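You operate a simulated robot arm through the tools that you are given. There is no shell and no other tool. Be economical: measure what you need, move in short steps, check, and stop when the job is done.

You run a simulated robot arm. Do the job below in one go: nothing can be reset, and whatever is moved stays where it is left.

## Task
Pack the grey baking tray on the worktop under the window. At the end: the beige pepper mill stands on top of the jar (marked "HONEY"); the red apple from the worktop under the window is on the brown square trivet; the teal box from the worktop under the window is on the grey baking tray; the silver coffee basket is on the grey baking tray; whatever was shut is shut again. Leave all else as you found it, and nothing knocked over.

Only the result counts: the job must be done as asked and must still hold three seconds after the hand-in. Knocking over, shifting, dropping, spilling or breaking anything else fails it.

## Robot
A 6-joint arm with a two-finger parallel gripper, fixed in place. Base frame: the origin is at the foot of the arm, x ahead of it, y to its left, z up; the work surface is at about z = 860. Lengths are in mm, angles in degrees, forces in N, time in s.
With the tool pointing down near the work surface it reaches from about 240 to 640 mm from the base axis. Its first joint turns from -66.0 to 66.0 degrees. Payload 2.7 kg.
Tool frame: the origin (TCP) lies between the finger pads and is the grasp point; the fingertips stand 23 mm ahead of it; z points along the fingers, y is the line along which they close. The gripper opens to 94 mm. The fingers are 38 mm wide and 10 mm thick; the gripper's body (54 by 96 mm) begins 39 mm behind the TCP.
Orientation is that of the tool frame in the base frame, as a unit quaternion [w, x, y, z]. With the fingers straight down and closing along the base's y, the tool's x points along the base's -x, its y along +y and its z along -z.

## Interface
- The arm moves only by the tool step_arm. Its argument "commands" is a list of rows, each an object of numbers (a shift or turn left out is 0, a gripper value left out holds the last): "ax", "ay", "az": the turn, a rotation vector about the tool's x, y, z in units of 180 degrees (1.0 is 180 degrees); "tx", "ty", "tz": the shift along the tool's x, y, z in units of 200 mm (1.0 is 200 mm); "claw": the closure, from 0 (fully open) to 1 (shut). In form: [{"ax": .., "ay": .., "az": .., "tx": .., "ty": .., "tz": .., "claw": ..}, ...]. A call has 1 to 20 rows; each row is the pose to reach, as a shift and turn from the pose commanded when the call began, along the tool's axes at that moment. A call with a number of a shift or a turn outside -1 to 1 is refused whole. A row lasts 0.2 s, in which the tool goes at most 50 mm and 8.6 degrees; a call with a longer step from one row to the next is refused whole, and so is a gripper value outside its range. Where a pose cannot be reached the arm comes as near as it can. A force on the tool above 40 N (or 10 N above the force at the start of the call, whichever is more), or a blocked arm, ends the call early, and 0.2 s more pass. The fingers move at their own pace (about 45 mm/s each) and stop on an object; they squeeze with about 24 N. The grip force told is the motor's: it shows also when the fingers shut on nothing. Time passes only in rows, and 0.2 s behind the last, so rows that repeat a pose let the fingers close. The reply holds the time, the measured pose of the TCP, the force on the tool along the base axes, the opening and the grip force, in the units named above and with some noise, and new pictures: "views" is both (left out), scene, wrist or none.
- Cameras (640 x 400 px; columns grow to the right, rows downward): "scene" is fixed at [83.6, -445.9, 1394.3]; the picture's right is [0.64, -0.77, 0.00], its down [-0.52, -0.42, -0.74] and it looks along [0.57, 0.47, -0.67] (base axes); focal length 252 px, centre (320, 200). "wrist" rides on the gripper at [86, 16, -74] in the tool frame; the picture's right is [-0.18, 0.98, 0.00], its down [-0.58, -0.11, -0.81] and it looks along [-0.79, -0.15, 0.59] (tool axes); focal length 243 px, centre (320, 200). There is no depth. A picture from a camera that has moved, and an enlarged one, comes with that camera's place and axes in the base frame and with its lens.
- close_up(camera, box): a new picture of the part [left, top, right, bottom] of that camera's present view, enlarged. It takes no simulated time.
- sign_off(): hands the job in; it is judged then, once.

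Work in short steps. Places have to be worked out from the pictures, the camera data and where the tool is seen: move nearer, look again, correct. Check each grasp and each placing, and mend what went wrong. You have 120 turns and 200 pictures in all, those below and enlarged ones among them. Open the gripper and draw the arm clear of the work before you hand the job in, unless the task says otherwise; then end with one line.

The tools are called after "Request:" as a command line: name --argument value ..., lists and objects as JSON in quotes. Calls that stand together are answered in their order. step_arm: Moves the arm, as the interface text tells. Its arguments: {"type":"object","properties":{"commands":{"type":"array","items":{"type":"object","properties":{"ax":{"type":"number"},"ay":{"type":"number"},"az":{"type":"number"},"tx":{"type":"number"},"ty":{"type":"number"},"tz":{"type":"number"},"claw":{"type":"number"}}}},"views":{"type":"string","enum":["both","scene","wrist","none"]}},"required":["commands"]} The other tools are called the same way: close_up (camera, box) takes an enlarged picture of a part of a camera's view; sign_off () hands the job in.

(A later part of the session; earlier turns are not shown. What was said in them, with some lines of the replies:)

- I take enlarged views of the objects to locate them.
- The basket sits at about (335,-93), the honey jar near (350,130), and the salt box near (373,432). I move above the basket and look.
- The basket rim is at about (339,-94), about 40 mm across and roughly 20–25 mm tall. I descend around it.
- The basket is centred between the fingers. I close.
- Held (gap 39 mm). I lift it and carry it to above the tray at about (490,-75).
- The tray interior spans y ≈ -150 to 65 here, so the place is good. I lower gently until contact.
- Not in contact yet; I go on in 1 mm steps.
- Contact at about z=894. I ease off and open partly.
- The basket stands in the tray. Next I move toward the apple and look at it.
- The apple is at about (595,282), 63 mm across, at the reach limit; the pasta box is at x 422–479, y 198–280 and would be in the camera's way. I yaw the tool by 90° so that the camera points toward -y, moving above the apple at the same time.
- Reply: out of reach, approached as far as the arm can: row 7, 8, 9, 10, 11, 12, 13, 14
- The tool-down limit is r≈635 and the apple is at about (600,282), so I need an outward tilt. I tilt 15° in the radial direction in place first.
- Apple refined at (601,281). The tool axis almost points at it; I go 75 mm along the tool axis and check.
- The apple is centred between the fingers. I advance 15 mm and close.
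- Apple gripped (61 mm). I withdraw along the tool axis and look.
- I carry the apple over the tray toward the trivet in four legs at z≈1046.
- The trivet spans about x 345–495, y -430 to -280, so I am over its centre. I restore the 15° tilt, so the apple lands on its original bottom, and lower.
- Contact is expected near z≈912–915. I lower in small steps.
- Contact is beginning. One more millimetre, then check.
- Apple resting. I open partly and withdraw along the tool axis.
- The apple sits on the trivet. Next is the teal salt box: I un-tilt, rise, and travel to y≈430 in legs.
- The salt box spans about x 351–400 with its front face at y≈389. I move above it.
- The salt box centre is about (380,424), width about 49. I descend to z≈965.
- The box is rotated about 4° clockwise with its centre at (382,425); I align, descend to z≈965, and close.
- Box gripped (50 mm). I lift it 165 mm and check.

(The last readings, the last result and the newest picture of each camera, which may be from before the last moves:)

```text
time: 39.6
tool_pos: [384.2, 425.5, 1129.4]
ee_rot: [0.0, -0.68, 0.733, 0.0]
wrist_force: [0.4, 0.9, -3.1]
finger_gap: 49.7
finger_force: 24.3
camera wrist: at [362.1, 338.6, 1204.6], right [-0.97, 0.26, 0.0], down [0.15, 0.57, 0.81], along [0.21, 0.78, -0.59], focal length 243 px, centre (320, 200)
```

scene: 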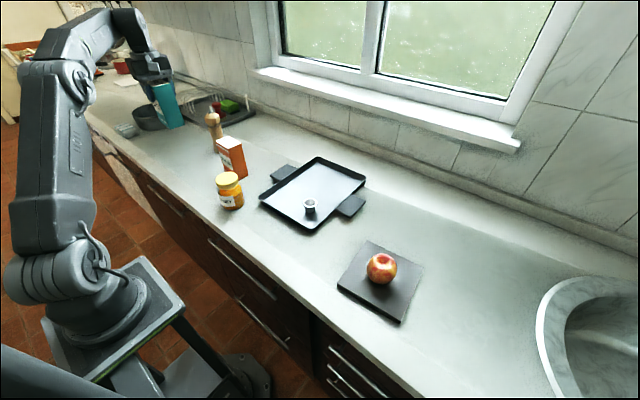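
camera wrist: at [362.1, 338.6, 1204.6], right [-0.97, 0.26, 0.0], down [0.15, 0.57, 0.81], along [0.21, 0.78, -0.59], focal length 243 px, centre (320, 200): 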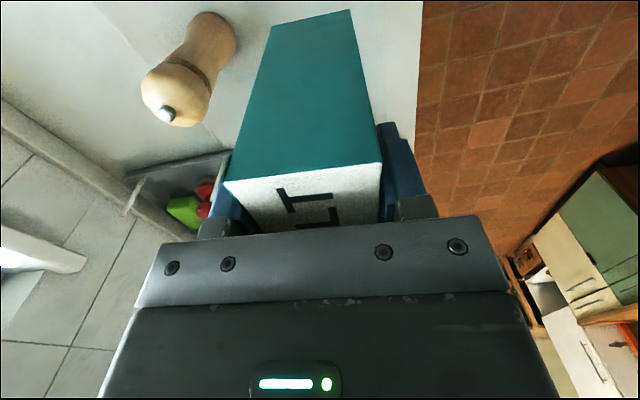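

The box is held without slip. I carry it to above the tray at about (560,0).

Request:
step_arm --commands '[{"tx": 0.17, "ty": -0.086}, {"tx": 0.34, "ty": -0.173}, {"tx": 0.51, "ty": -0.26}, {"tx": 0.683, "ty": -0.3455}]' --views "none"

Request:
step_arm --commands '[{"tx": 0.17, "ty": -0.086}, {"tx": 0.34, "ty": -0.173}, {"tx": 0.51, "ty": -0.26}, {"tx": 0.683, "ty": -0.3455}]' --views "none"

Request:
step_arm --commands '[{"tx": 0.17, "ty": -0.086}, {"tx": 0.34, "ty": -0.173}, {"tx": 0.51, "ty": -0.26}, {"tx": 0.683, "ty": -0.3455}, {"tx": 0.683, "ty": -0.3455, "tz": 0.2}, {"tx": 0.683, "ty": -0.3455, "tz": 0.4}, {"tx": 0.683, "ty": -0.3455, "tz": 0.4}]'

Request:
close_up --camera "scene" --box '[240, 100, 400, 240]'

```text
time: 40.6
tool_pos: [442.5, 280.3, 1130.2]
ee_rot: [0.0, -0.68, 0.733, 0.0]
wrist_force: [0.0, -0.3, -4.3]
finger_gap: 49.9
finger_force: 23.7
```

```text
time: 41.6
tool_pos: [501.4, 137.8, 1128.7]
ee_rot: [0.0, -0.681, 0.732, 0.0]
wrist_force: [0.1, 1.1, -3.3]
finger_gap: 49.9
finger_force: 23.9
```

```text
time: 43.2
tool_pos: [560.7, -0.5, 1049.8]
ee_rot: [0.0, -0.68, 0.733, 0.001]
wrist_force: [-0.7, -0.5, -3.5]
finger_gap: 50.2
finger_force: 24.0
camera wrist: at [538.7, -85.7, 1125.1], right [-0.97, 0.26, 0.0], down [0.15, 0.57, 0.81], along [0.21, 0.78, -0.59], focal length 243 px, centre (320, 200)
```

scene: 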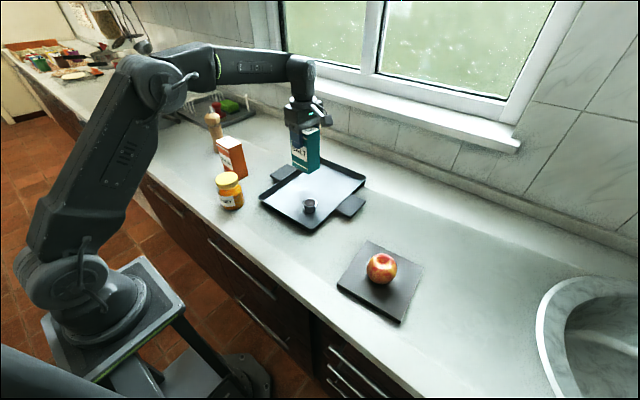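
wrist: 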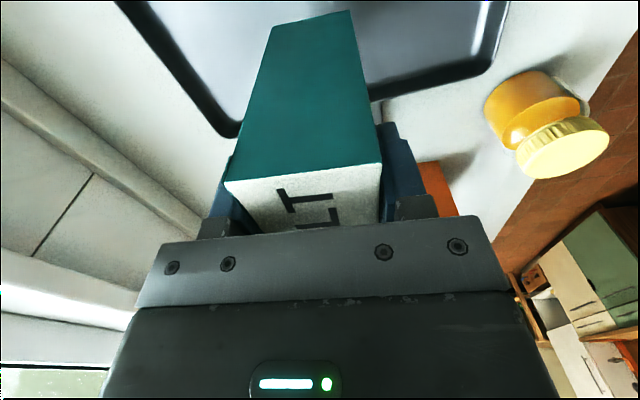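

```text
2.86 times, centred on (320, 170) of scene
camera zoom: at [83.7, -445.9, 1394.3], right [0.64, -0.77, 0.0], down [-0.52, -0.42, -0.74], along [0.57, 0.47, -0.67], focal length 721 px, centre (320, 286)
```

zoom: 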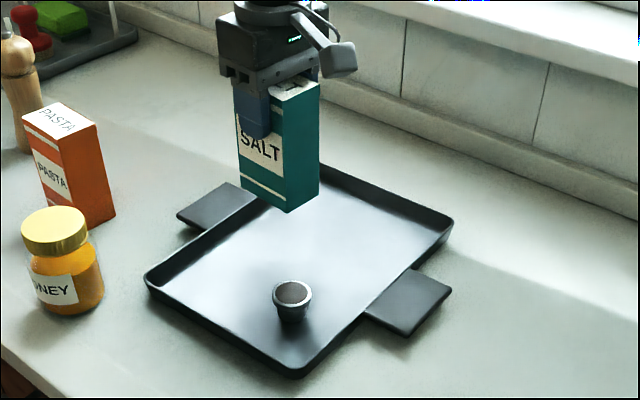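

Good alignment. I lower to just above the tray floor, then slowly.

Request:
step_arm --commands '[{"tz": 0.15}, {"tz": 0.3}, {"tz": 0.37}, {"tz": 0.38}, {"tz": 0.39}]' --views "none"

```text
time: 44.4
tool_pos: [561.5, -1.0, 971.2]
ee_rot: [-0.001, -0.681, 0.733, 0.0]
wrist_force: [-0.2, 0.2, -3.8]
finger_gap: 49.9
finger_force: 23.7
```

Request:
step_arm --commands '[{"tz": 0.005}, {"tz": 0.01}, {"tz": 0.015}]' --views "none"

```text
time: 45.2
tool_pos: [559.0, 0.6, 966.9]
ee_rot: [0.0, -0.68, 0.733, -0.001]
wrist_force: [-1.3, 0.7, -1.1]
finger_gap: 49.8
finger_force: 24.0
```

Force is just starting to change (−3.8 → −1.1). I go one more millimetre.

Request:
step_arm --commands '[{"tz": 0.005}, {"tz": 0.005}]' --views "wrist"

Request:
close_up --camera "scene" --box '[240, 100, 400, 240]'

```text
time: 45.8
tool_pos: [559.9, -0.4, 967.7]
ee_rot: [0.001, -0.68, 0.733, -0.001]
wrist_force: [-1.2, 2.8, 6.4]
finger_gap: 49.8
finger_force: 24.1
camera wrist: at [537.6, -85.6, 1043.2], right [-0.97, 0.26, 0.0], down [0.15, 0.57, 0.81], along [0.21, 0.78, -0.59], focal length 243 px, centre (320, 200)
```

wrist: 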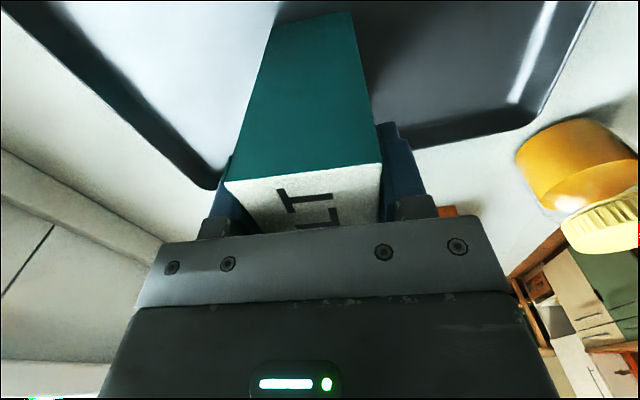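

```text
2.86 times, centred on (320, 170) of scene
camera zoom: at [83.5, -445.9, 1394.3], right [0.64, -0.77, 0.0], down [-0.52, -0.42, -0.74], along [0.57, 0.47, -0.67], focal length 721 px, centre (320, 286)
```

zoom: 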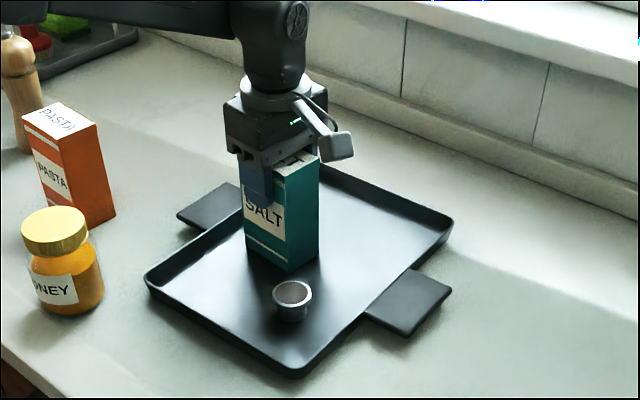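

The box touches the tray floor. I release and rise.

Request:
step_arm --commands '[{"claw": 0.25}, {"claw": 0.25}, {"claw": 0.25}, {"tz": -0.15}, {"tz": -0.35}, {"tz": -0.55}, {"tz": -0.75}, {"tz": -0.75, "claw": 0}]'

Request:
close_up --camera "scene" --box '[180, 80, 360, 230]'

```text
time: 47.6
tool_pos: [560.0, -2.6, 1117.8]
ee_rot: [0.001, -0.68, 0.733, 0.0]
wrist_force: [1.0, 0.2, 0.4]
finger_gap: 94.0
finger_force: 0.1
camera wrist: at [537.5, -87.4, 1193.5], right [-0.97, 0.26, 0.0], down [0.15, 0.57, 0.81], along [0.21, 0.78, -0.59], focal length 243 px, centre (320, 200)
```

scene: 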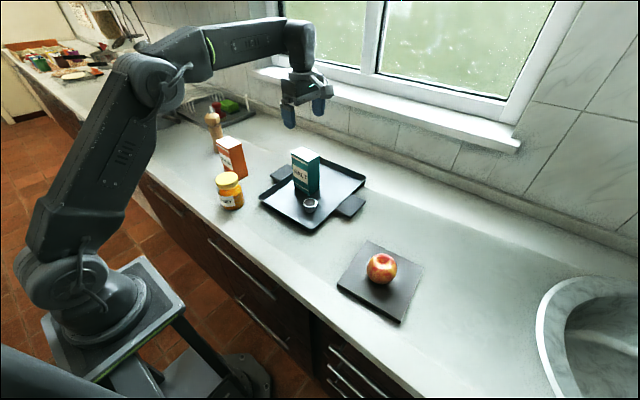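
wrist: 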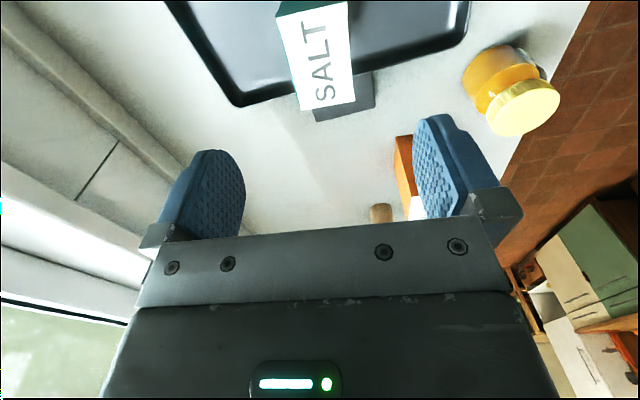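

```text
2.67 times, centred on (270, 155) of scene
camera zoom: at [83.6, -445.9, 1394.3], right [0.64, -0.77, 0.0], down [-0.52, -0.42, -0.74], along [0.57, 0.47, -0.67], focal length 673 px, centre (453, 320)
```

zoom: 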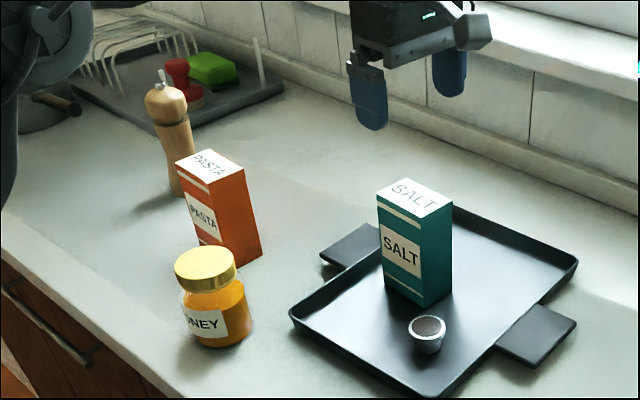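

The box stands in the tray beside the basket. The jar's lid top is at about (357,124,z≈953) and the mill near (520,424), top ≈1025. I yaw the tool to face it radially and go closer for a look.

Request:
step_arm --commands '[{"tx": -0.155, "ty": 0.049, "az": 0.043}, {"tx": -0.31, "ty": 0.099, "az": 0.086}, {"tx": -0.465, "ty": 0.148, "az": 0.129}, {"tx": -0.62, "ty": 0.197, "az": 0.172}, {"tx": -0.775, "ty": 0.247, "az": 0.215}, {"tx": -0.93, "ty": 0.296, "az": 0.258}]' --views "none"

Request:
step_arm --commands '[{"tx": -0.085, "ty": 0.176}, {"tx": -0.17, "ty": 0.352}, {"tx": -0.255, "ty": 0.528}, {"tx": -0.34, "ty": 0.704}, {"tx": -0.426, "ty": 0.878}, {"tx": -0.426, "ty": 0.878}]'

Request:
close_up --camera "scene" --box '[150, 80, 290, 220]'

```text
time: 49.0
tool_pos: [514.1, 187.0, 1117.5]
ee_rot: [0.0, -0.335, 0.942, 0.0]
wrist_force: [-0.2, 0.2, 0.5]
finger_gap: 93.9
finger_force: 0.0
```

```text
time: 50.4
tool_pos: [469.6, 368.3, 1117.9]
ee_rot: [0.0, -0.336, 0.942, 0.0]
wrist_force: [-0.4, 0.5, -1.4]
finger_gap: 94.0
finger_force: 0.1
out of reach, approached as far as the arm can: row 5, 6
camera wrist: at [393.9, 326.2, 1192.7], right [-0.48, 0.88, 0.0], down [0.52, 0.28, 0.81], along [0.71, 0.39, -0.59], focal length 243 px, centre (320, 200)
```

scene: 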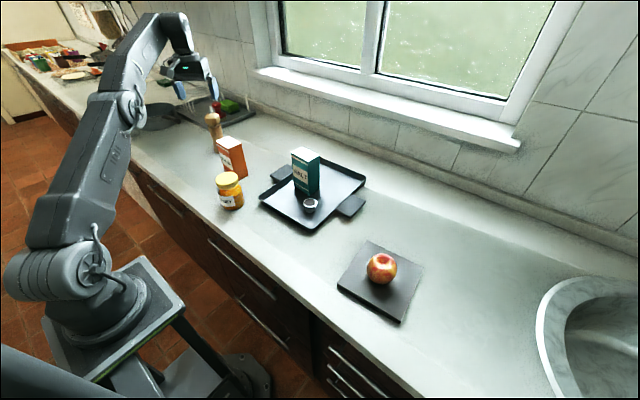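
wrist: 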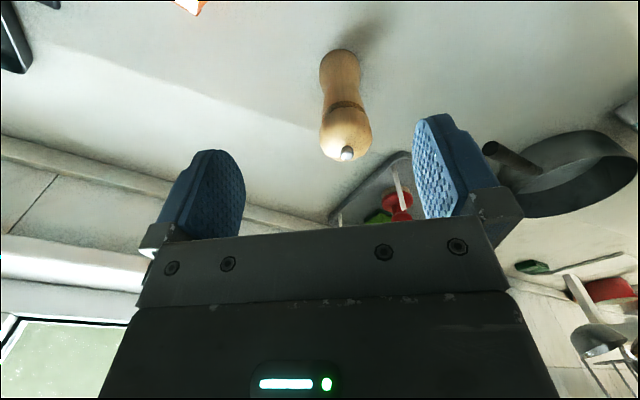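

```text
2.86 times, centred on (220, 150) of scene
camera zoom: at [83.6, -445.9, 1394.3], right [0.64, -0.77, 0.0], down [-0.52, -0.42, -0.74], along [0.57, 0.47, -0.67], focal length 721 px, centre (606, 343)
```

zoom: 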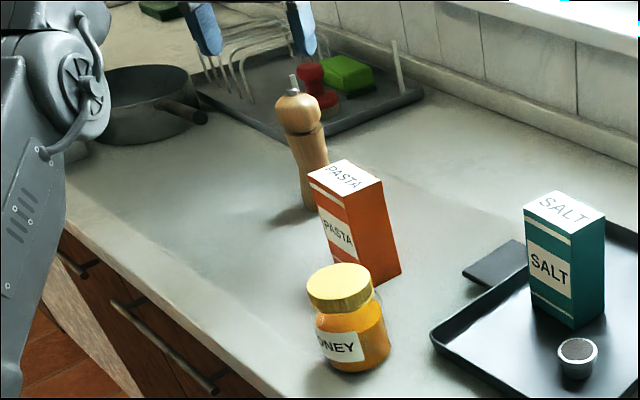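

I zoom in on the mill from both cameras for a precise position.

Request:
close_up --camera "scene" --box '[195, 95, 245, 165]'

Request:
close_up --camera "wrist" --box '[290, 30, 410, 180]'

```text
5.71 times, centred on (220, 130) of scene
camera zoom: at [83.6, -445.9, 1394.3], right [0.64, -0.77, 0.0], down [-0.52, -0.42, -0.74], along [0.57, 0.47, -0.67], focal length 1442 px, centre (891, 600)
```

zoom: 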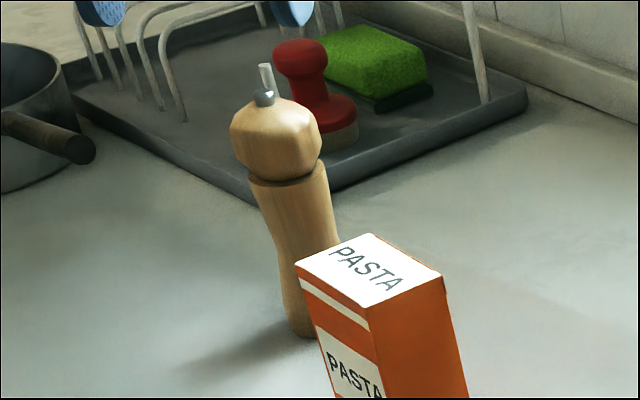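

```text
2.67 times, centred on (350, 105) of wrist
camera zoom: at [393.9, 326.2, 1192.7], right [-0.48, 0.88, 0.0], down [0.52, 0.28, 0.81], along [0.71, 0.39, -0.59], focal length 647 px, centre (240, 453)
```

zoom: 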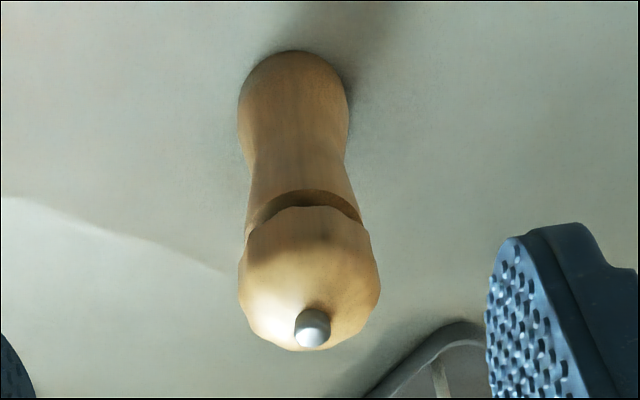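

Refined: mill axis at about (516,423), head centre z≈988, head ≈54 mm wide, knob top ≈1025. I tilt 18° outward and go to 80 mm short of the head along the tool axis.

Request:
step_arm --commands '[{"ay": -0.034}, {"ay": -0.068}, {"ay": -0.1}, {"ay": -0.1, "tx": -0.1, "ty": 0.03, "tz": 0.1}, {"ay": -0.1, "tx": -0.2285, "ty": 0.063, "tz": 0.255}, {"ay": -0.1, "tx": -0.2285, "ty": 0.063, "tz": 0.255}]'

Request:
close_up --camera "scene" --box '[150, 60, 270, 170]'

```text
time: 51.8
tool_pos: [498.7, 407.4, 1067.9]
ee_rot: [0.147, -0.331, 0.93, 0.053]
wrist_force: [0.2, 0.1, -0.1]
finger_gap: 93.9
finger_force: 0.1
camera wrist: at [407.2, 352.0, 1111.9], right [-0.49, 0.87, 0.06], down [0.3, 0.11, 0.95], along [0.82, 0.48, -0.32], focal length 243 px, centre (320, 200)
```

scene: 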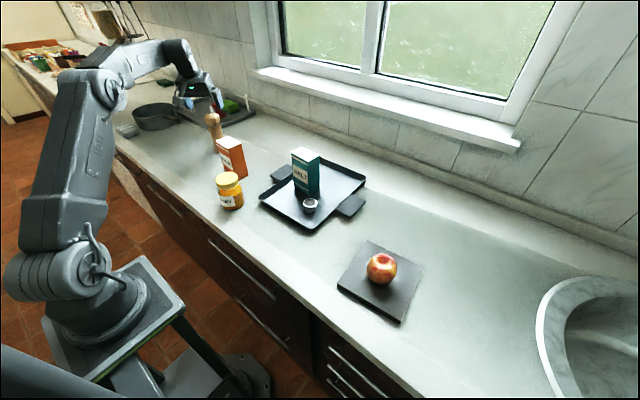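
wrist: 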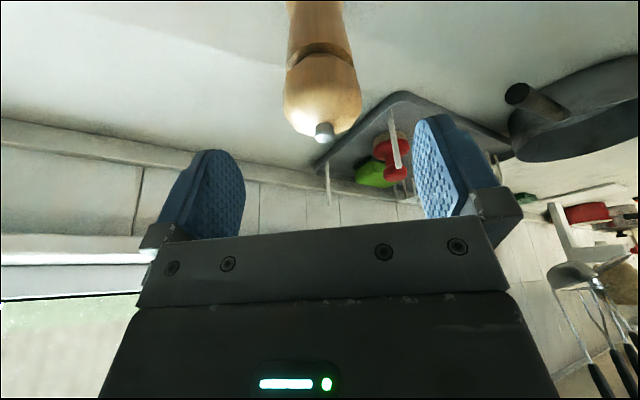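

```text
3.64 times, centred on (210, 115) of scene
camera zoom: at [83.6, -445.9, 1394.3], right [0.64, -0.77, 0.0], down [-0.52, -0.42, -0.74], along [0.57, 0.47, -0.67], focal length 918 px, centre (720, 509)
```

zoom: 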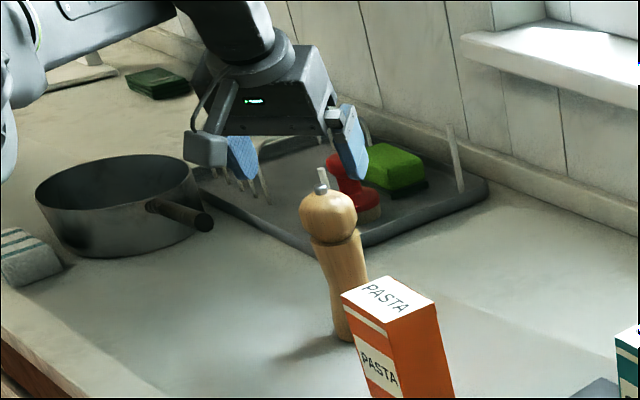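

The mill lines up with the tool axis within about 1 mm. I advance 55 mm and check.

Request:
step_arm --commands '[{"tz": 0.12}, {"tz": 0.22}, {"tz": 0.275}, {"tz": 0.275}]'

Request:
close_up --camera "scene" --box '[150, 60, 270, 170]'

```text
time: 52.8
tool_pos: [511.3, 417.4, 1012.3]
ee_rot: [0.148, -0.332, 0.93, 0.053]
wrist_force: [-0.4, -0.6, 0.0]
finger_gap: 94.0
finger_force: 0.1
camera wrist: at [420.5, 363.0, 1057.8], right [-0.49, 0.87, 0.06], down [0.3, 0.11, 0.95], along [0.82, 0.48, -0.32], focal length 243 px, centre (320, 200)
```

scene: 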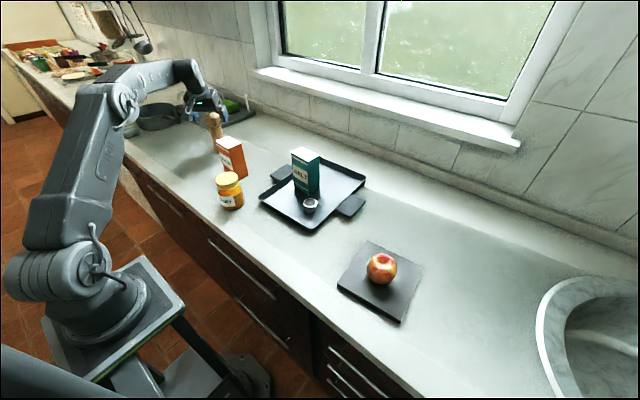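
wrist: 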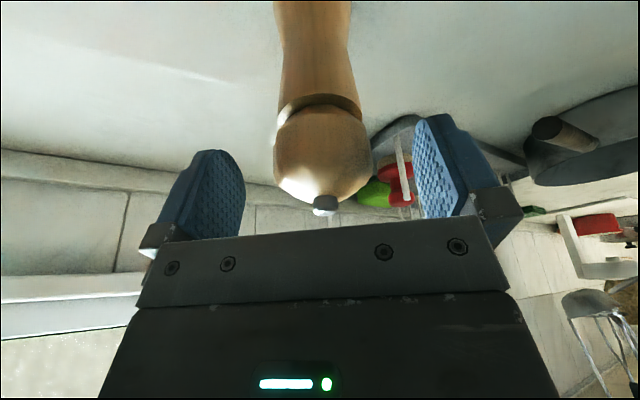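

```text
3.64 times, centred on (210, 115) of scene
camera zoom: at [83.6, -445.9, 1394.3], right [0.64, -0.77, 0.0], down [-0.52, -0.42, -0.74], along [0.57, 0.47, -0.67], focal length 918 px, centre (720, 509)
```

zoom: 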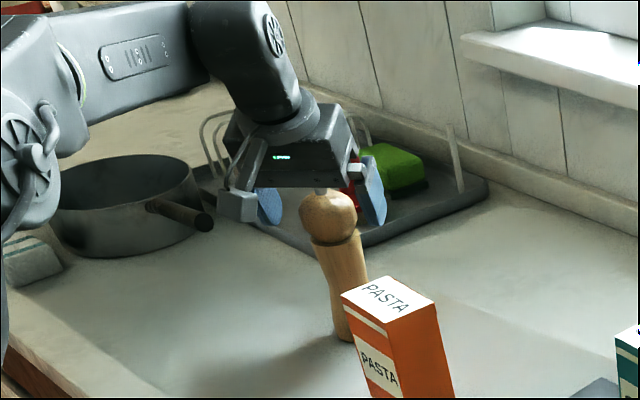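

The head is centred between the fingers. I advance 18 mm more and close.

Request:
step_arm --commands '[{"tz": 0.05}, {"tz": 0.092}, {"tz": 0.092, "claw": 1}, {"tz": 0.092, "claw": 1}, {"tz": 0.092, "claw": 1}, {"tz": 0.092, "claw": 1}, {"tz": 0.092, "claw": 1}]'

Request:
close_up --camera "scene" --box '[150, 60, 270, 170]'

```text
time: 54.4
tool_pos: [515.1, 419.8, 997.1]
ee_rot: [0.147, -0.331, 0.93, 0.052]
wrist_force: [0.5, 0.7, -0.5]
finger_gap: 50.8
finger_force: 23.6
camera wrist: at [424.3, 366.7, 1041.1], right [-0.49, 0.87, 0.06], down [0.3, 0.11, 0.95], along [0.82, 0.48, -0.32], focal length 243 px, centre (320, 200)
```

scene: 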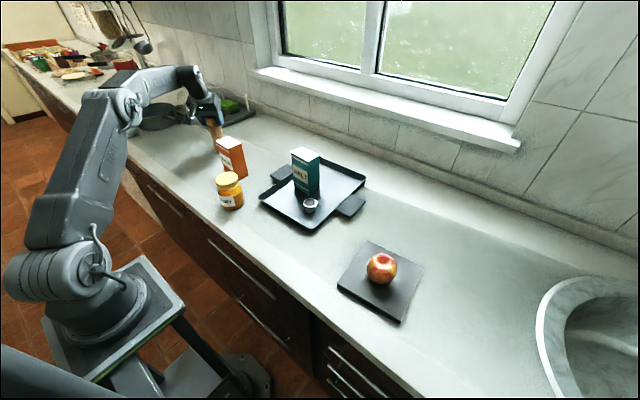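
wrist: 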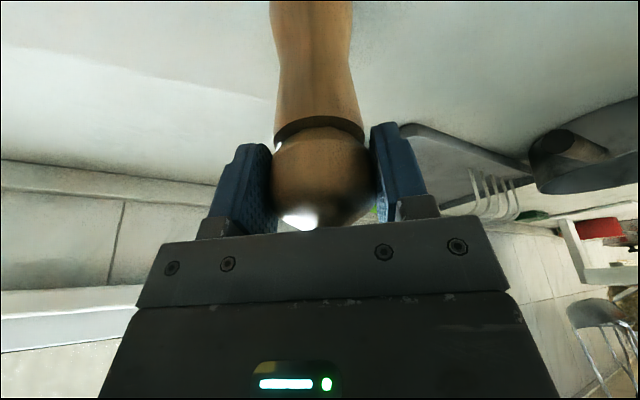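

```text
3.64 times, centred on (210, 115) of scene
camera zoom: at [83.6, -445.9, 1394.3], right [0.64, -0.77, 0.0], down [-0.52, -0.42, -0.74], along [0.57, 0.47, -0.67], focal length 918 px, centre (720, 509)
```

zoom: 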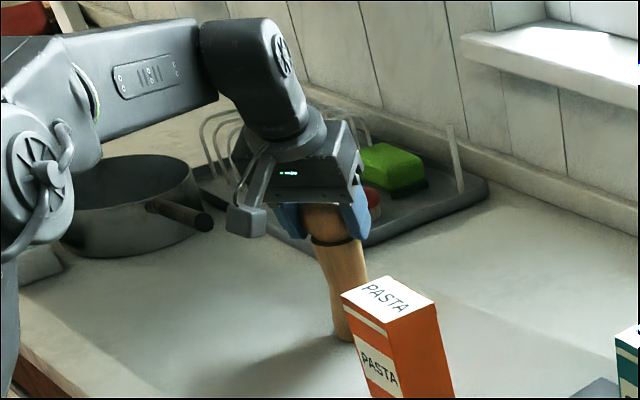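

Head gripped (51 mm). I lift slightly and then rise while drawing inward.

Request:
step_arm --commands '[{"tx": -0.015, "tz": -0.0475}, {"tx": -0.046, "tz": -0.143}, {"tx": 0.05, "tz": -0.332}, {"tx": 0.146, "tz": -0.52}, {"tx": 0.2425, "tz": -0.71}, {"tx": 0.362, "tz": -0.8275}, {"tx": 0.362, "tz": -0.8275}]'

Request:
close_up --camera "scene" --box '[110, 40, 290, 220]'

```text
time: 56.0
tool_pos: [421.4, 343.6, 1132.9]
ee_rot: [0.147, -0.333, 0.93, 0.052]
wrist_force: [0.5, 1.1, -2.1]
finger_gap: 50.9
finger_force: 24.3
camera wrist: at [330.2, 289.5, 1176.0], right [-0.49, 0.87, 0.06], down [0.3, 0.11, 0.95], along [0.82, 0.48, -0.32], focal length 243 px, centre (320, 200)
```

scene: 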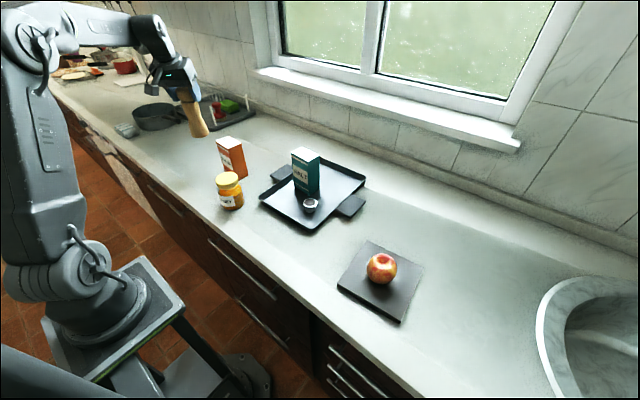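
wrist: 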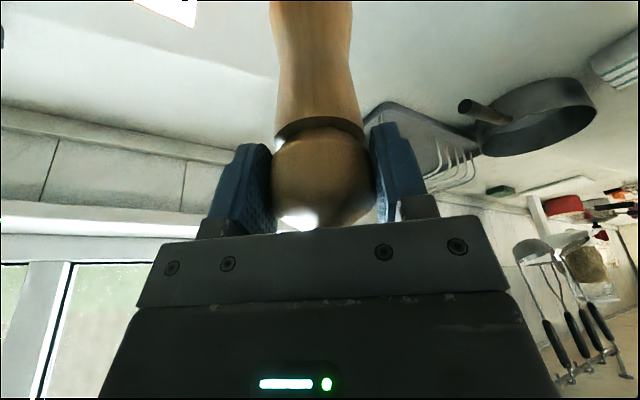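

```text
2.22 times, centred on (200, 130) of scene
camera zoom: at [83.6, -445.9, 1394.3], right [0.64, -0.77, 0.0], down [-0.52, -0.42, -0.74], along [0.57, 0.47, -0.67], focal length 561 px, centre (587, 356)
```

zoom: 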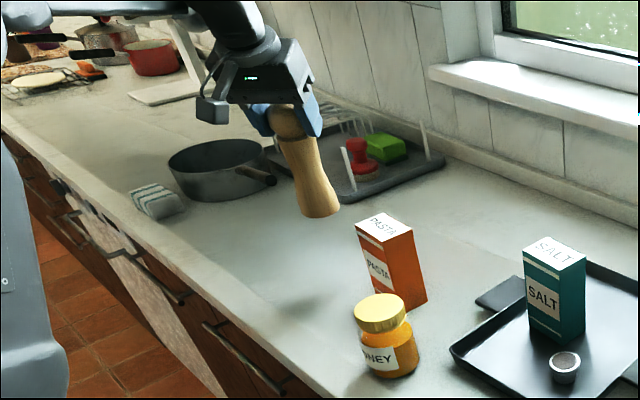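

The mill hangs upright in the grip. I zoom on the jar to refine its position.

Request:
close_up --camera "scene" --box '[205, 160, 255, 220]'

```text
6.67 times, centred on (230, 190) of scene
camera zoom: at [83.6, -445.9, 1394.3], right [0.64, -0.77, 0.0], down [-0.52, -0.42, -0.74], along [0.57, 0.47, -0.67], focal length 1682 px, centre (920, 267)
```

zoom: 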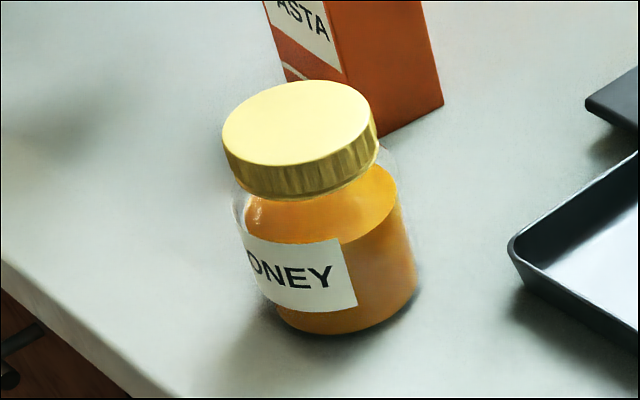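

Jar axis refined to about (356,124), lid top z≈955. I carry the mill there at the present height with the orientation unchanged.

Request:
step_arm --commands '[{"tx": 0.152, "ty": -0.107, "tz": -0.049}, {"tx": 0.303, "ty": -0.214, "tz": -0.098}, {"tx": 0.455, "ty": -0.321, "tz": -0.147}, {"tx": 0.607, "ty": -0.428, "tz": -0.196}, {"tx": 0.758, "ty": -0.535, "tz": -0.245}, {"tx": 0.91, "ty": -0.6416, "tz": -0.2945}, {"tx": 0.91, "ty": -0.6416, "tz": -0.2945}]'

Request:
close_up --camera "scene" --box '[180, 100, 300, 220]'

```text
time: 57.6
tool_pos: [356.5, 123.3, 1132.0]
ee_rot: [0.147, -0.332, 0.93, 0.053]
wrist_force: [1.1, -0.4, -2.5]
finger_gap: 50.6
finger_force: 24.0
camera wrist: at [264.1, 68.8, 1176.2], right [-0.49, 0.87, 0.06], down [0.3, 0.11, 0.95], along [0.82, 0.48, -0.32], focal length 243 px, centre (320, 200)
```

scene: 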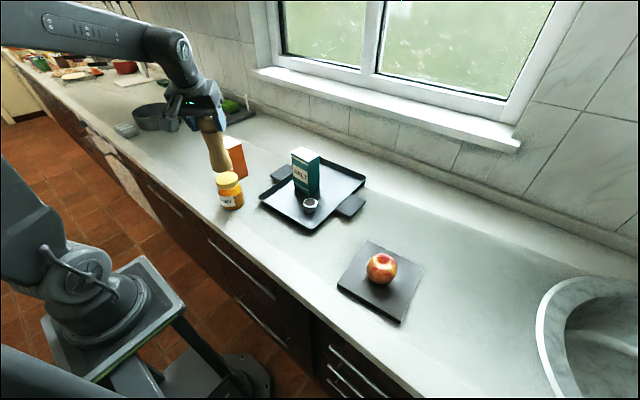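
wrist: 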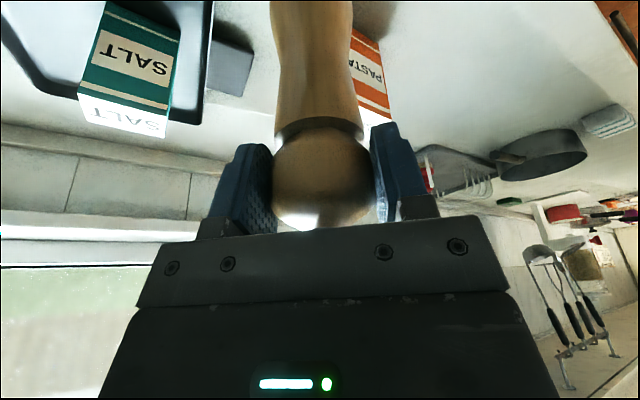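

```text
3.33 times, centred on (240, 160) of scene
camera zoom: at [83.6, -445.9, 1394.3], right [0.64, -0.77, 0.0], down [-0.52, -0.42, -0.74], along [0.57, 0.47, -0.67], focal length 841 px, centre (587, 333)
```

zoom: 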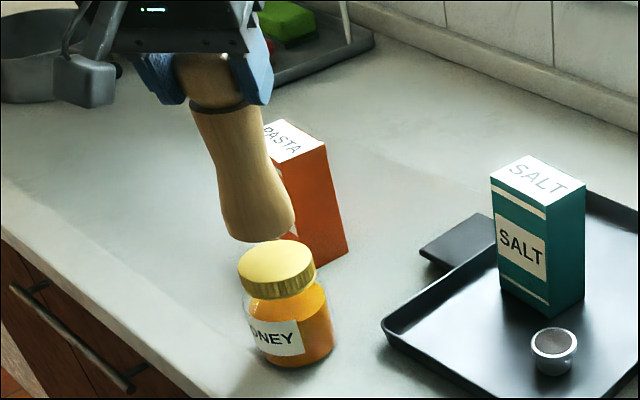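

I zoom further on the gap between mill and lid to check the alignment.

Request:
close_up --camera "scene" --box '[200, 115, 255, 195]'

```text
5.00 times, centred on (228, 155) of scene
camera zoom: at [83.6, -445.9, 1394.3], right [0.64, -0.77, 0.0], down [-0.52, -0.42, -0.74], along [0.57, 0.47, -0.67], focal length 1262 px, centre (782, 425)
```

zoom: 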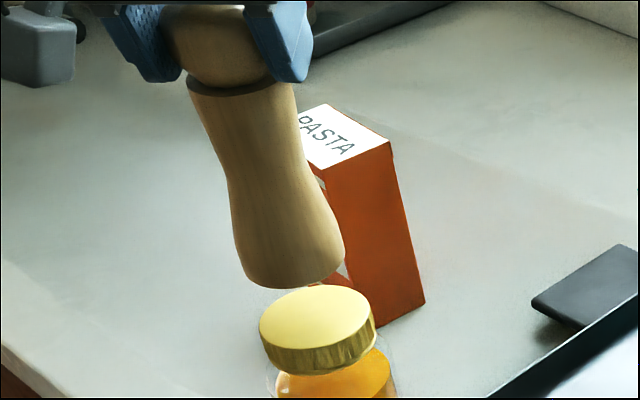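

The mill looks upright and within about 3 mm of the lid axis. I correct by (+2.5,-1.2) and lower 34 mm.

Request:
step_arm --commands '[{"tx": -0.005, "ty": -0.0126, "tz": 0.002}, {"tx": 0.022, "ty": -0.0126, "tz": 0.085}, {"tx": 0.047, "ty": -0.0126, "tz": 0.164}, {"tx": 0.047, "ty": -0.0126, "tz": 0.164}]' --views "wrist"

Request:
close_up --camera "scene" --box '[200, 135, 255, 215]'

```text
time: 58.6
tool_pos: [357.4, 122.1, 1096.1]
ee_rot: [0.147, -0.333, 0.93, 0.052]
wrist_force: [-0.6, 0.2, -2.2]
finger_gap: 50.7
finger_force: 24.2
camera wrist: at [266.0, 68.6, 1141.6], right [-0.49, 0.87, 0.06], down [0.3, 0.11, 0.95], along [0.82, 0.48, -0.32], focal length 243 px, centre (320, 200)
```

wrist: 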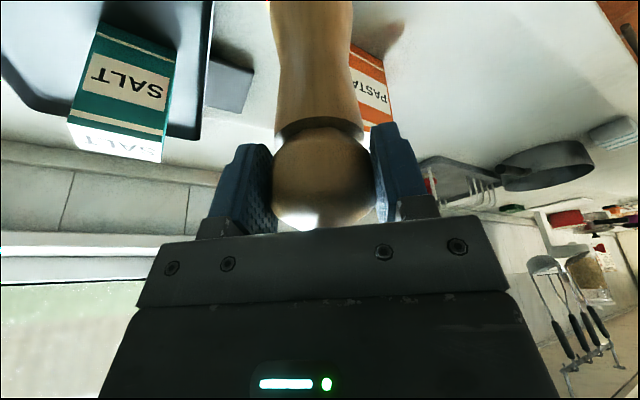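

```text
5.00 times, centred on (228, 175) of scene
camera zoom: at [83.6, -445.9, 1394.3], right [0.64, -0.77, 0.0], down [-0.52, -0.42, -0.74], along [0.57, 0.47, -0.67], focal length 1262 px, centre (782, 325)
```

zoom: 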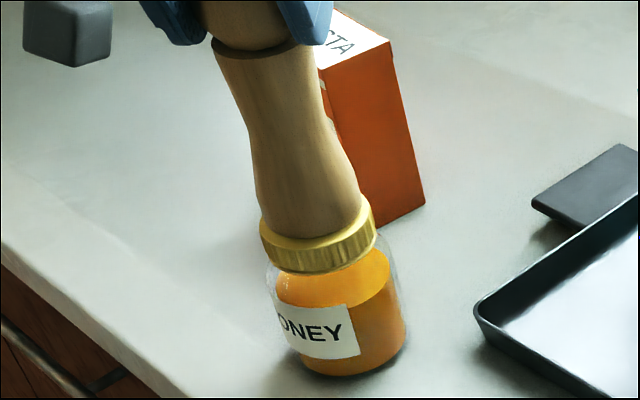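

The mill is about 3–4 mm off the lid centre and a few mm above it. I nudge by (1.4,-3.5) and lower 3 mm.

Request:
step_arm --commands '[{"tx": 0.0054, "ty": -0.018, "tz": -0.0018}, {"tx": 0.0069, "ty": -0.018, "tz": 0.003}, {"tx": 0.0085, "ty": -0.018, "tz": 0.0077}, {"tx": 0.01, "ty": -0.018, "tz": 0.0125}]' --views "none"

Request:
close_up --camera "scene" --box '[210, 155, 250, 195]'

```text
time: 59.6
tool_pos: [358.9, 120.1, 1095.9]
ee_rot: [0.151, -0.332, 0.93, 0.053]
wrist_force: [-4.1, -3.0, 18.6]
finger_gap: 50.7
finger_force: 24.1
```

```text
10.00 times, centred on (230, 175) of scene
camera zoom: at [83.3, -446.1, 1394.3], right [0.64, -0.77, 0.0], down [-0.52, -0.42, -0.74], along [0.57, 0.47, -0.67], focal length 2523 px, centre (1220, 450)
```

zoom: 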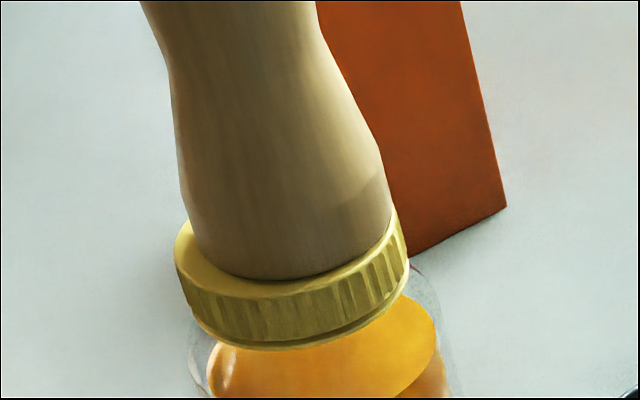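

Contact (≈20 N), with the base within the lid outline. I ease up until the force is nearly gone before releasing.

Request:
step_arm --commands '[{"tx": -0.0015, "tz": -0.0048}, {"tx": -0.0015, "tz": -0.0048}]' --views "wrist"

Request:
close_up --camera "scene" --box '[190, 100, 270, 220]'

```text
time: 60.2
tool_pos: [358.3, 119.7, 1095.1]
ee_rot: [0.149, -0.332, 0.93, 0.054]
wrist_force: [0.5, 1.1, 15.7]
finger_gap: 50.8
finger_force: 23.5
camera wrist: at [267.9, 65.3, 1139.8], right [-0.49, 0.87, 0.06], down [0.3, 0.11, 0.95], along [0.82, 0.48, -0.31], focal length 243 px, centre (320, 200)
```

wrist: 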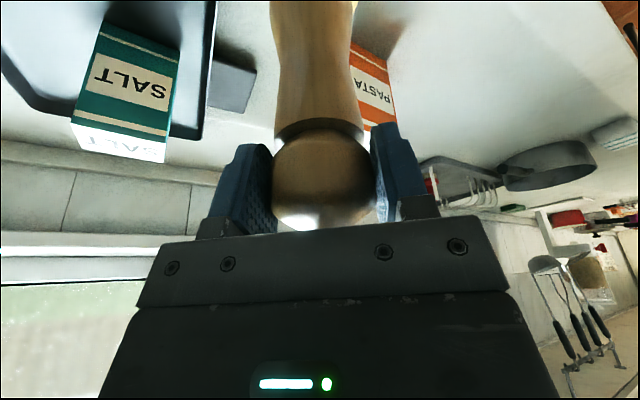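

```text
3.33 times, centred on (230, 160) of scene
camera zoom: at [83.5, -446.0, 1394.3], right [0.64, -0.77, 0.0], down [-0.52, -0.42, -0.74], along [0.57, 0.47, -0.67], focal length 841 px, centre (620, 333)
```

zoom: 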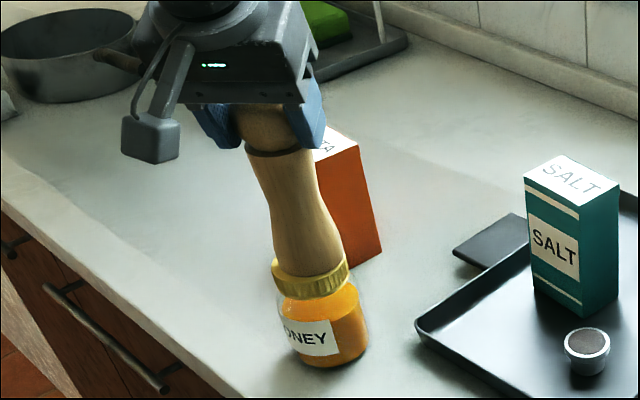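

Force is still 16 N; I rise one more millimetre.

Request:
step_arm --commands '[{"tx": -0.0015, "tz": -0.0048}, {"tx": -0.0015, "tz": -0.0048}]' --views "none"

```text
time: 60.8
tool_pos: [357.0, 120.3, 1094.3]
ee_rot: [0.147, -0.331, 0.931, 0.053]
wrist_force: [2.4, 2.0, 5.1]
finger_gap: 51.0
finger_force: 24.1
```

Nearly unloaded. I open in stages, then withdraw along the tool axis.

Request:
step_arm --commands '[{"claw": 0.42}, {"claw": 0.38}, {"claw": 0.3}, {"claw": 0.2}, {"claw": 0.1}, {"claw": 0}]'

Request:
close_up --camera "scene" --box '[190, 100, 270, 220]'

```text
time: 62.2
tool_pos: [358.1, 120.5, 1097.2]
ee_rot: [0.148, -0.332, 0.93, 0.053]
wrist_force: [-0.5, 0.2, -0.9]
finger_gap: 94.1
finger_force: 0.0
camera wrist: at [267.8, 65.3, 1140.7], right [-0.49, 0.87, 0.06], down [0.3, 0.11, 0.95], along [0.82, 0.48, -0.32], focal length 243 px, centre (320, 200)
```

scene: 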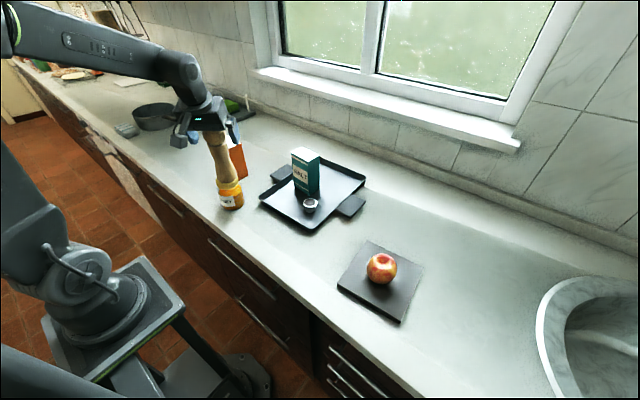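
wrist: 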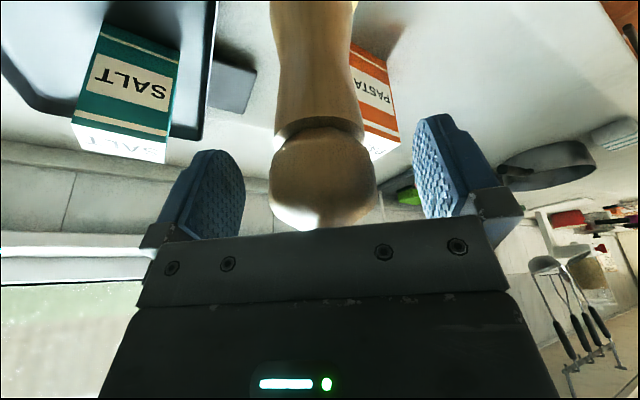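

```text
3.33 times, centred on (230, 160) of scene
camera zoom: at [83.6, -445.9, 1394.3], right [0.64, -0.77, 0.0], down [-0.52, -0.42, -0.74], along [0.57, 0.47, -0.67], focal length 841 px, centre (620, 333)
```

zoom: 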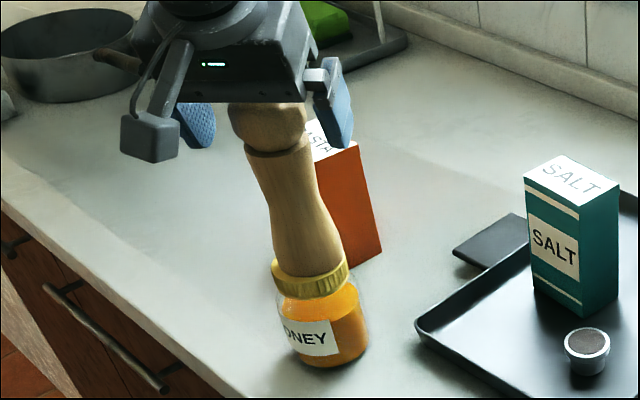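

The mill stands free. I withdraw along the tool axis.

Request:
step_arm --commands '[{"tz": -0.05}, {"tz": -0.15}, {"tz": -0.3}, {"tz": -0.5}, {"tz": -0.7}, {"tz": -0.7}]' --views "scene"

Request:
close_up --camera "scene" --box '[180, 90, 440, 320]'

```text
time: 63.6
tool_pos: [323.2, 90.4, 1228.7]
ee_rot: [0.148, -0.333, 0.93, 0.052]
wrist_force: [-0.2, -0.3, -0.1]
finger_gap: 94.2
finger_force: 0.1
```

scene: 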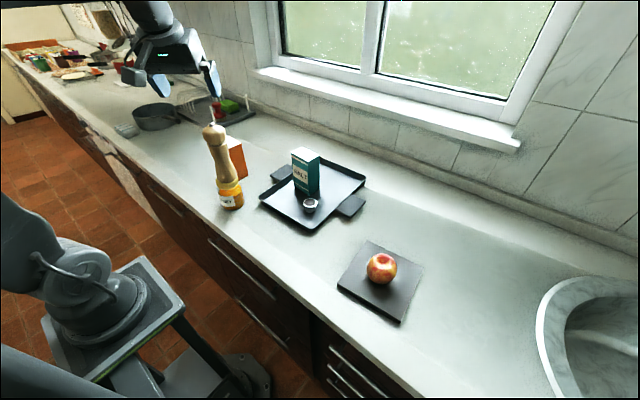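

```text
1.74 times, centred on (310, 205) of scene
camera zoom: at [83.6, -445.9, 1394.3], right [0.64, -0.77, 0.0], down [-0.52, -0.42, -0.74], along [0.57, 0.47, -0.67], focal length 439 px, centre (337, 191)
```

zoom: 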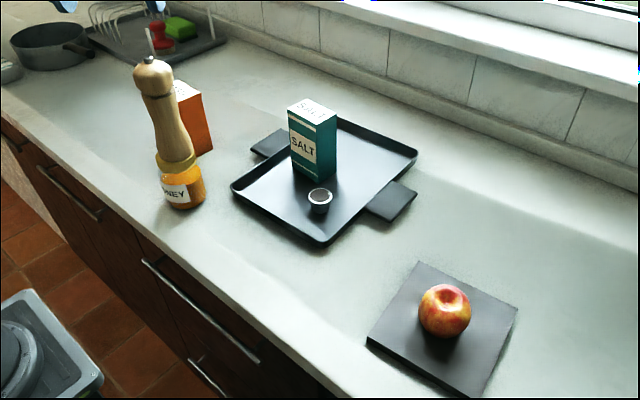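

Everything stands as asked, nothing was opened, and the arm is clear with the gripper open. I hand the job in.

Request:
sign_off

```text
The job is handed in.
```

The job is handed in: the pepper mill stands on the honey jar, the red apple is on the trivet, and the teal box and coffee basket are on the baking tray. Nothing was opened and I saw nothing else disturbed.
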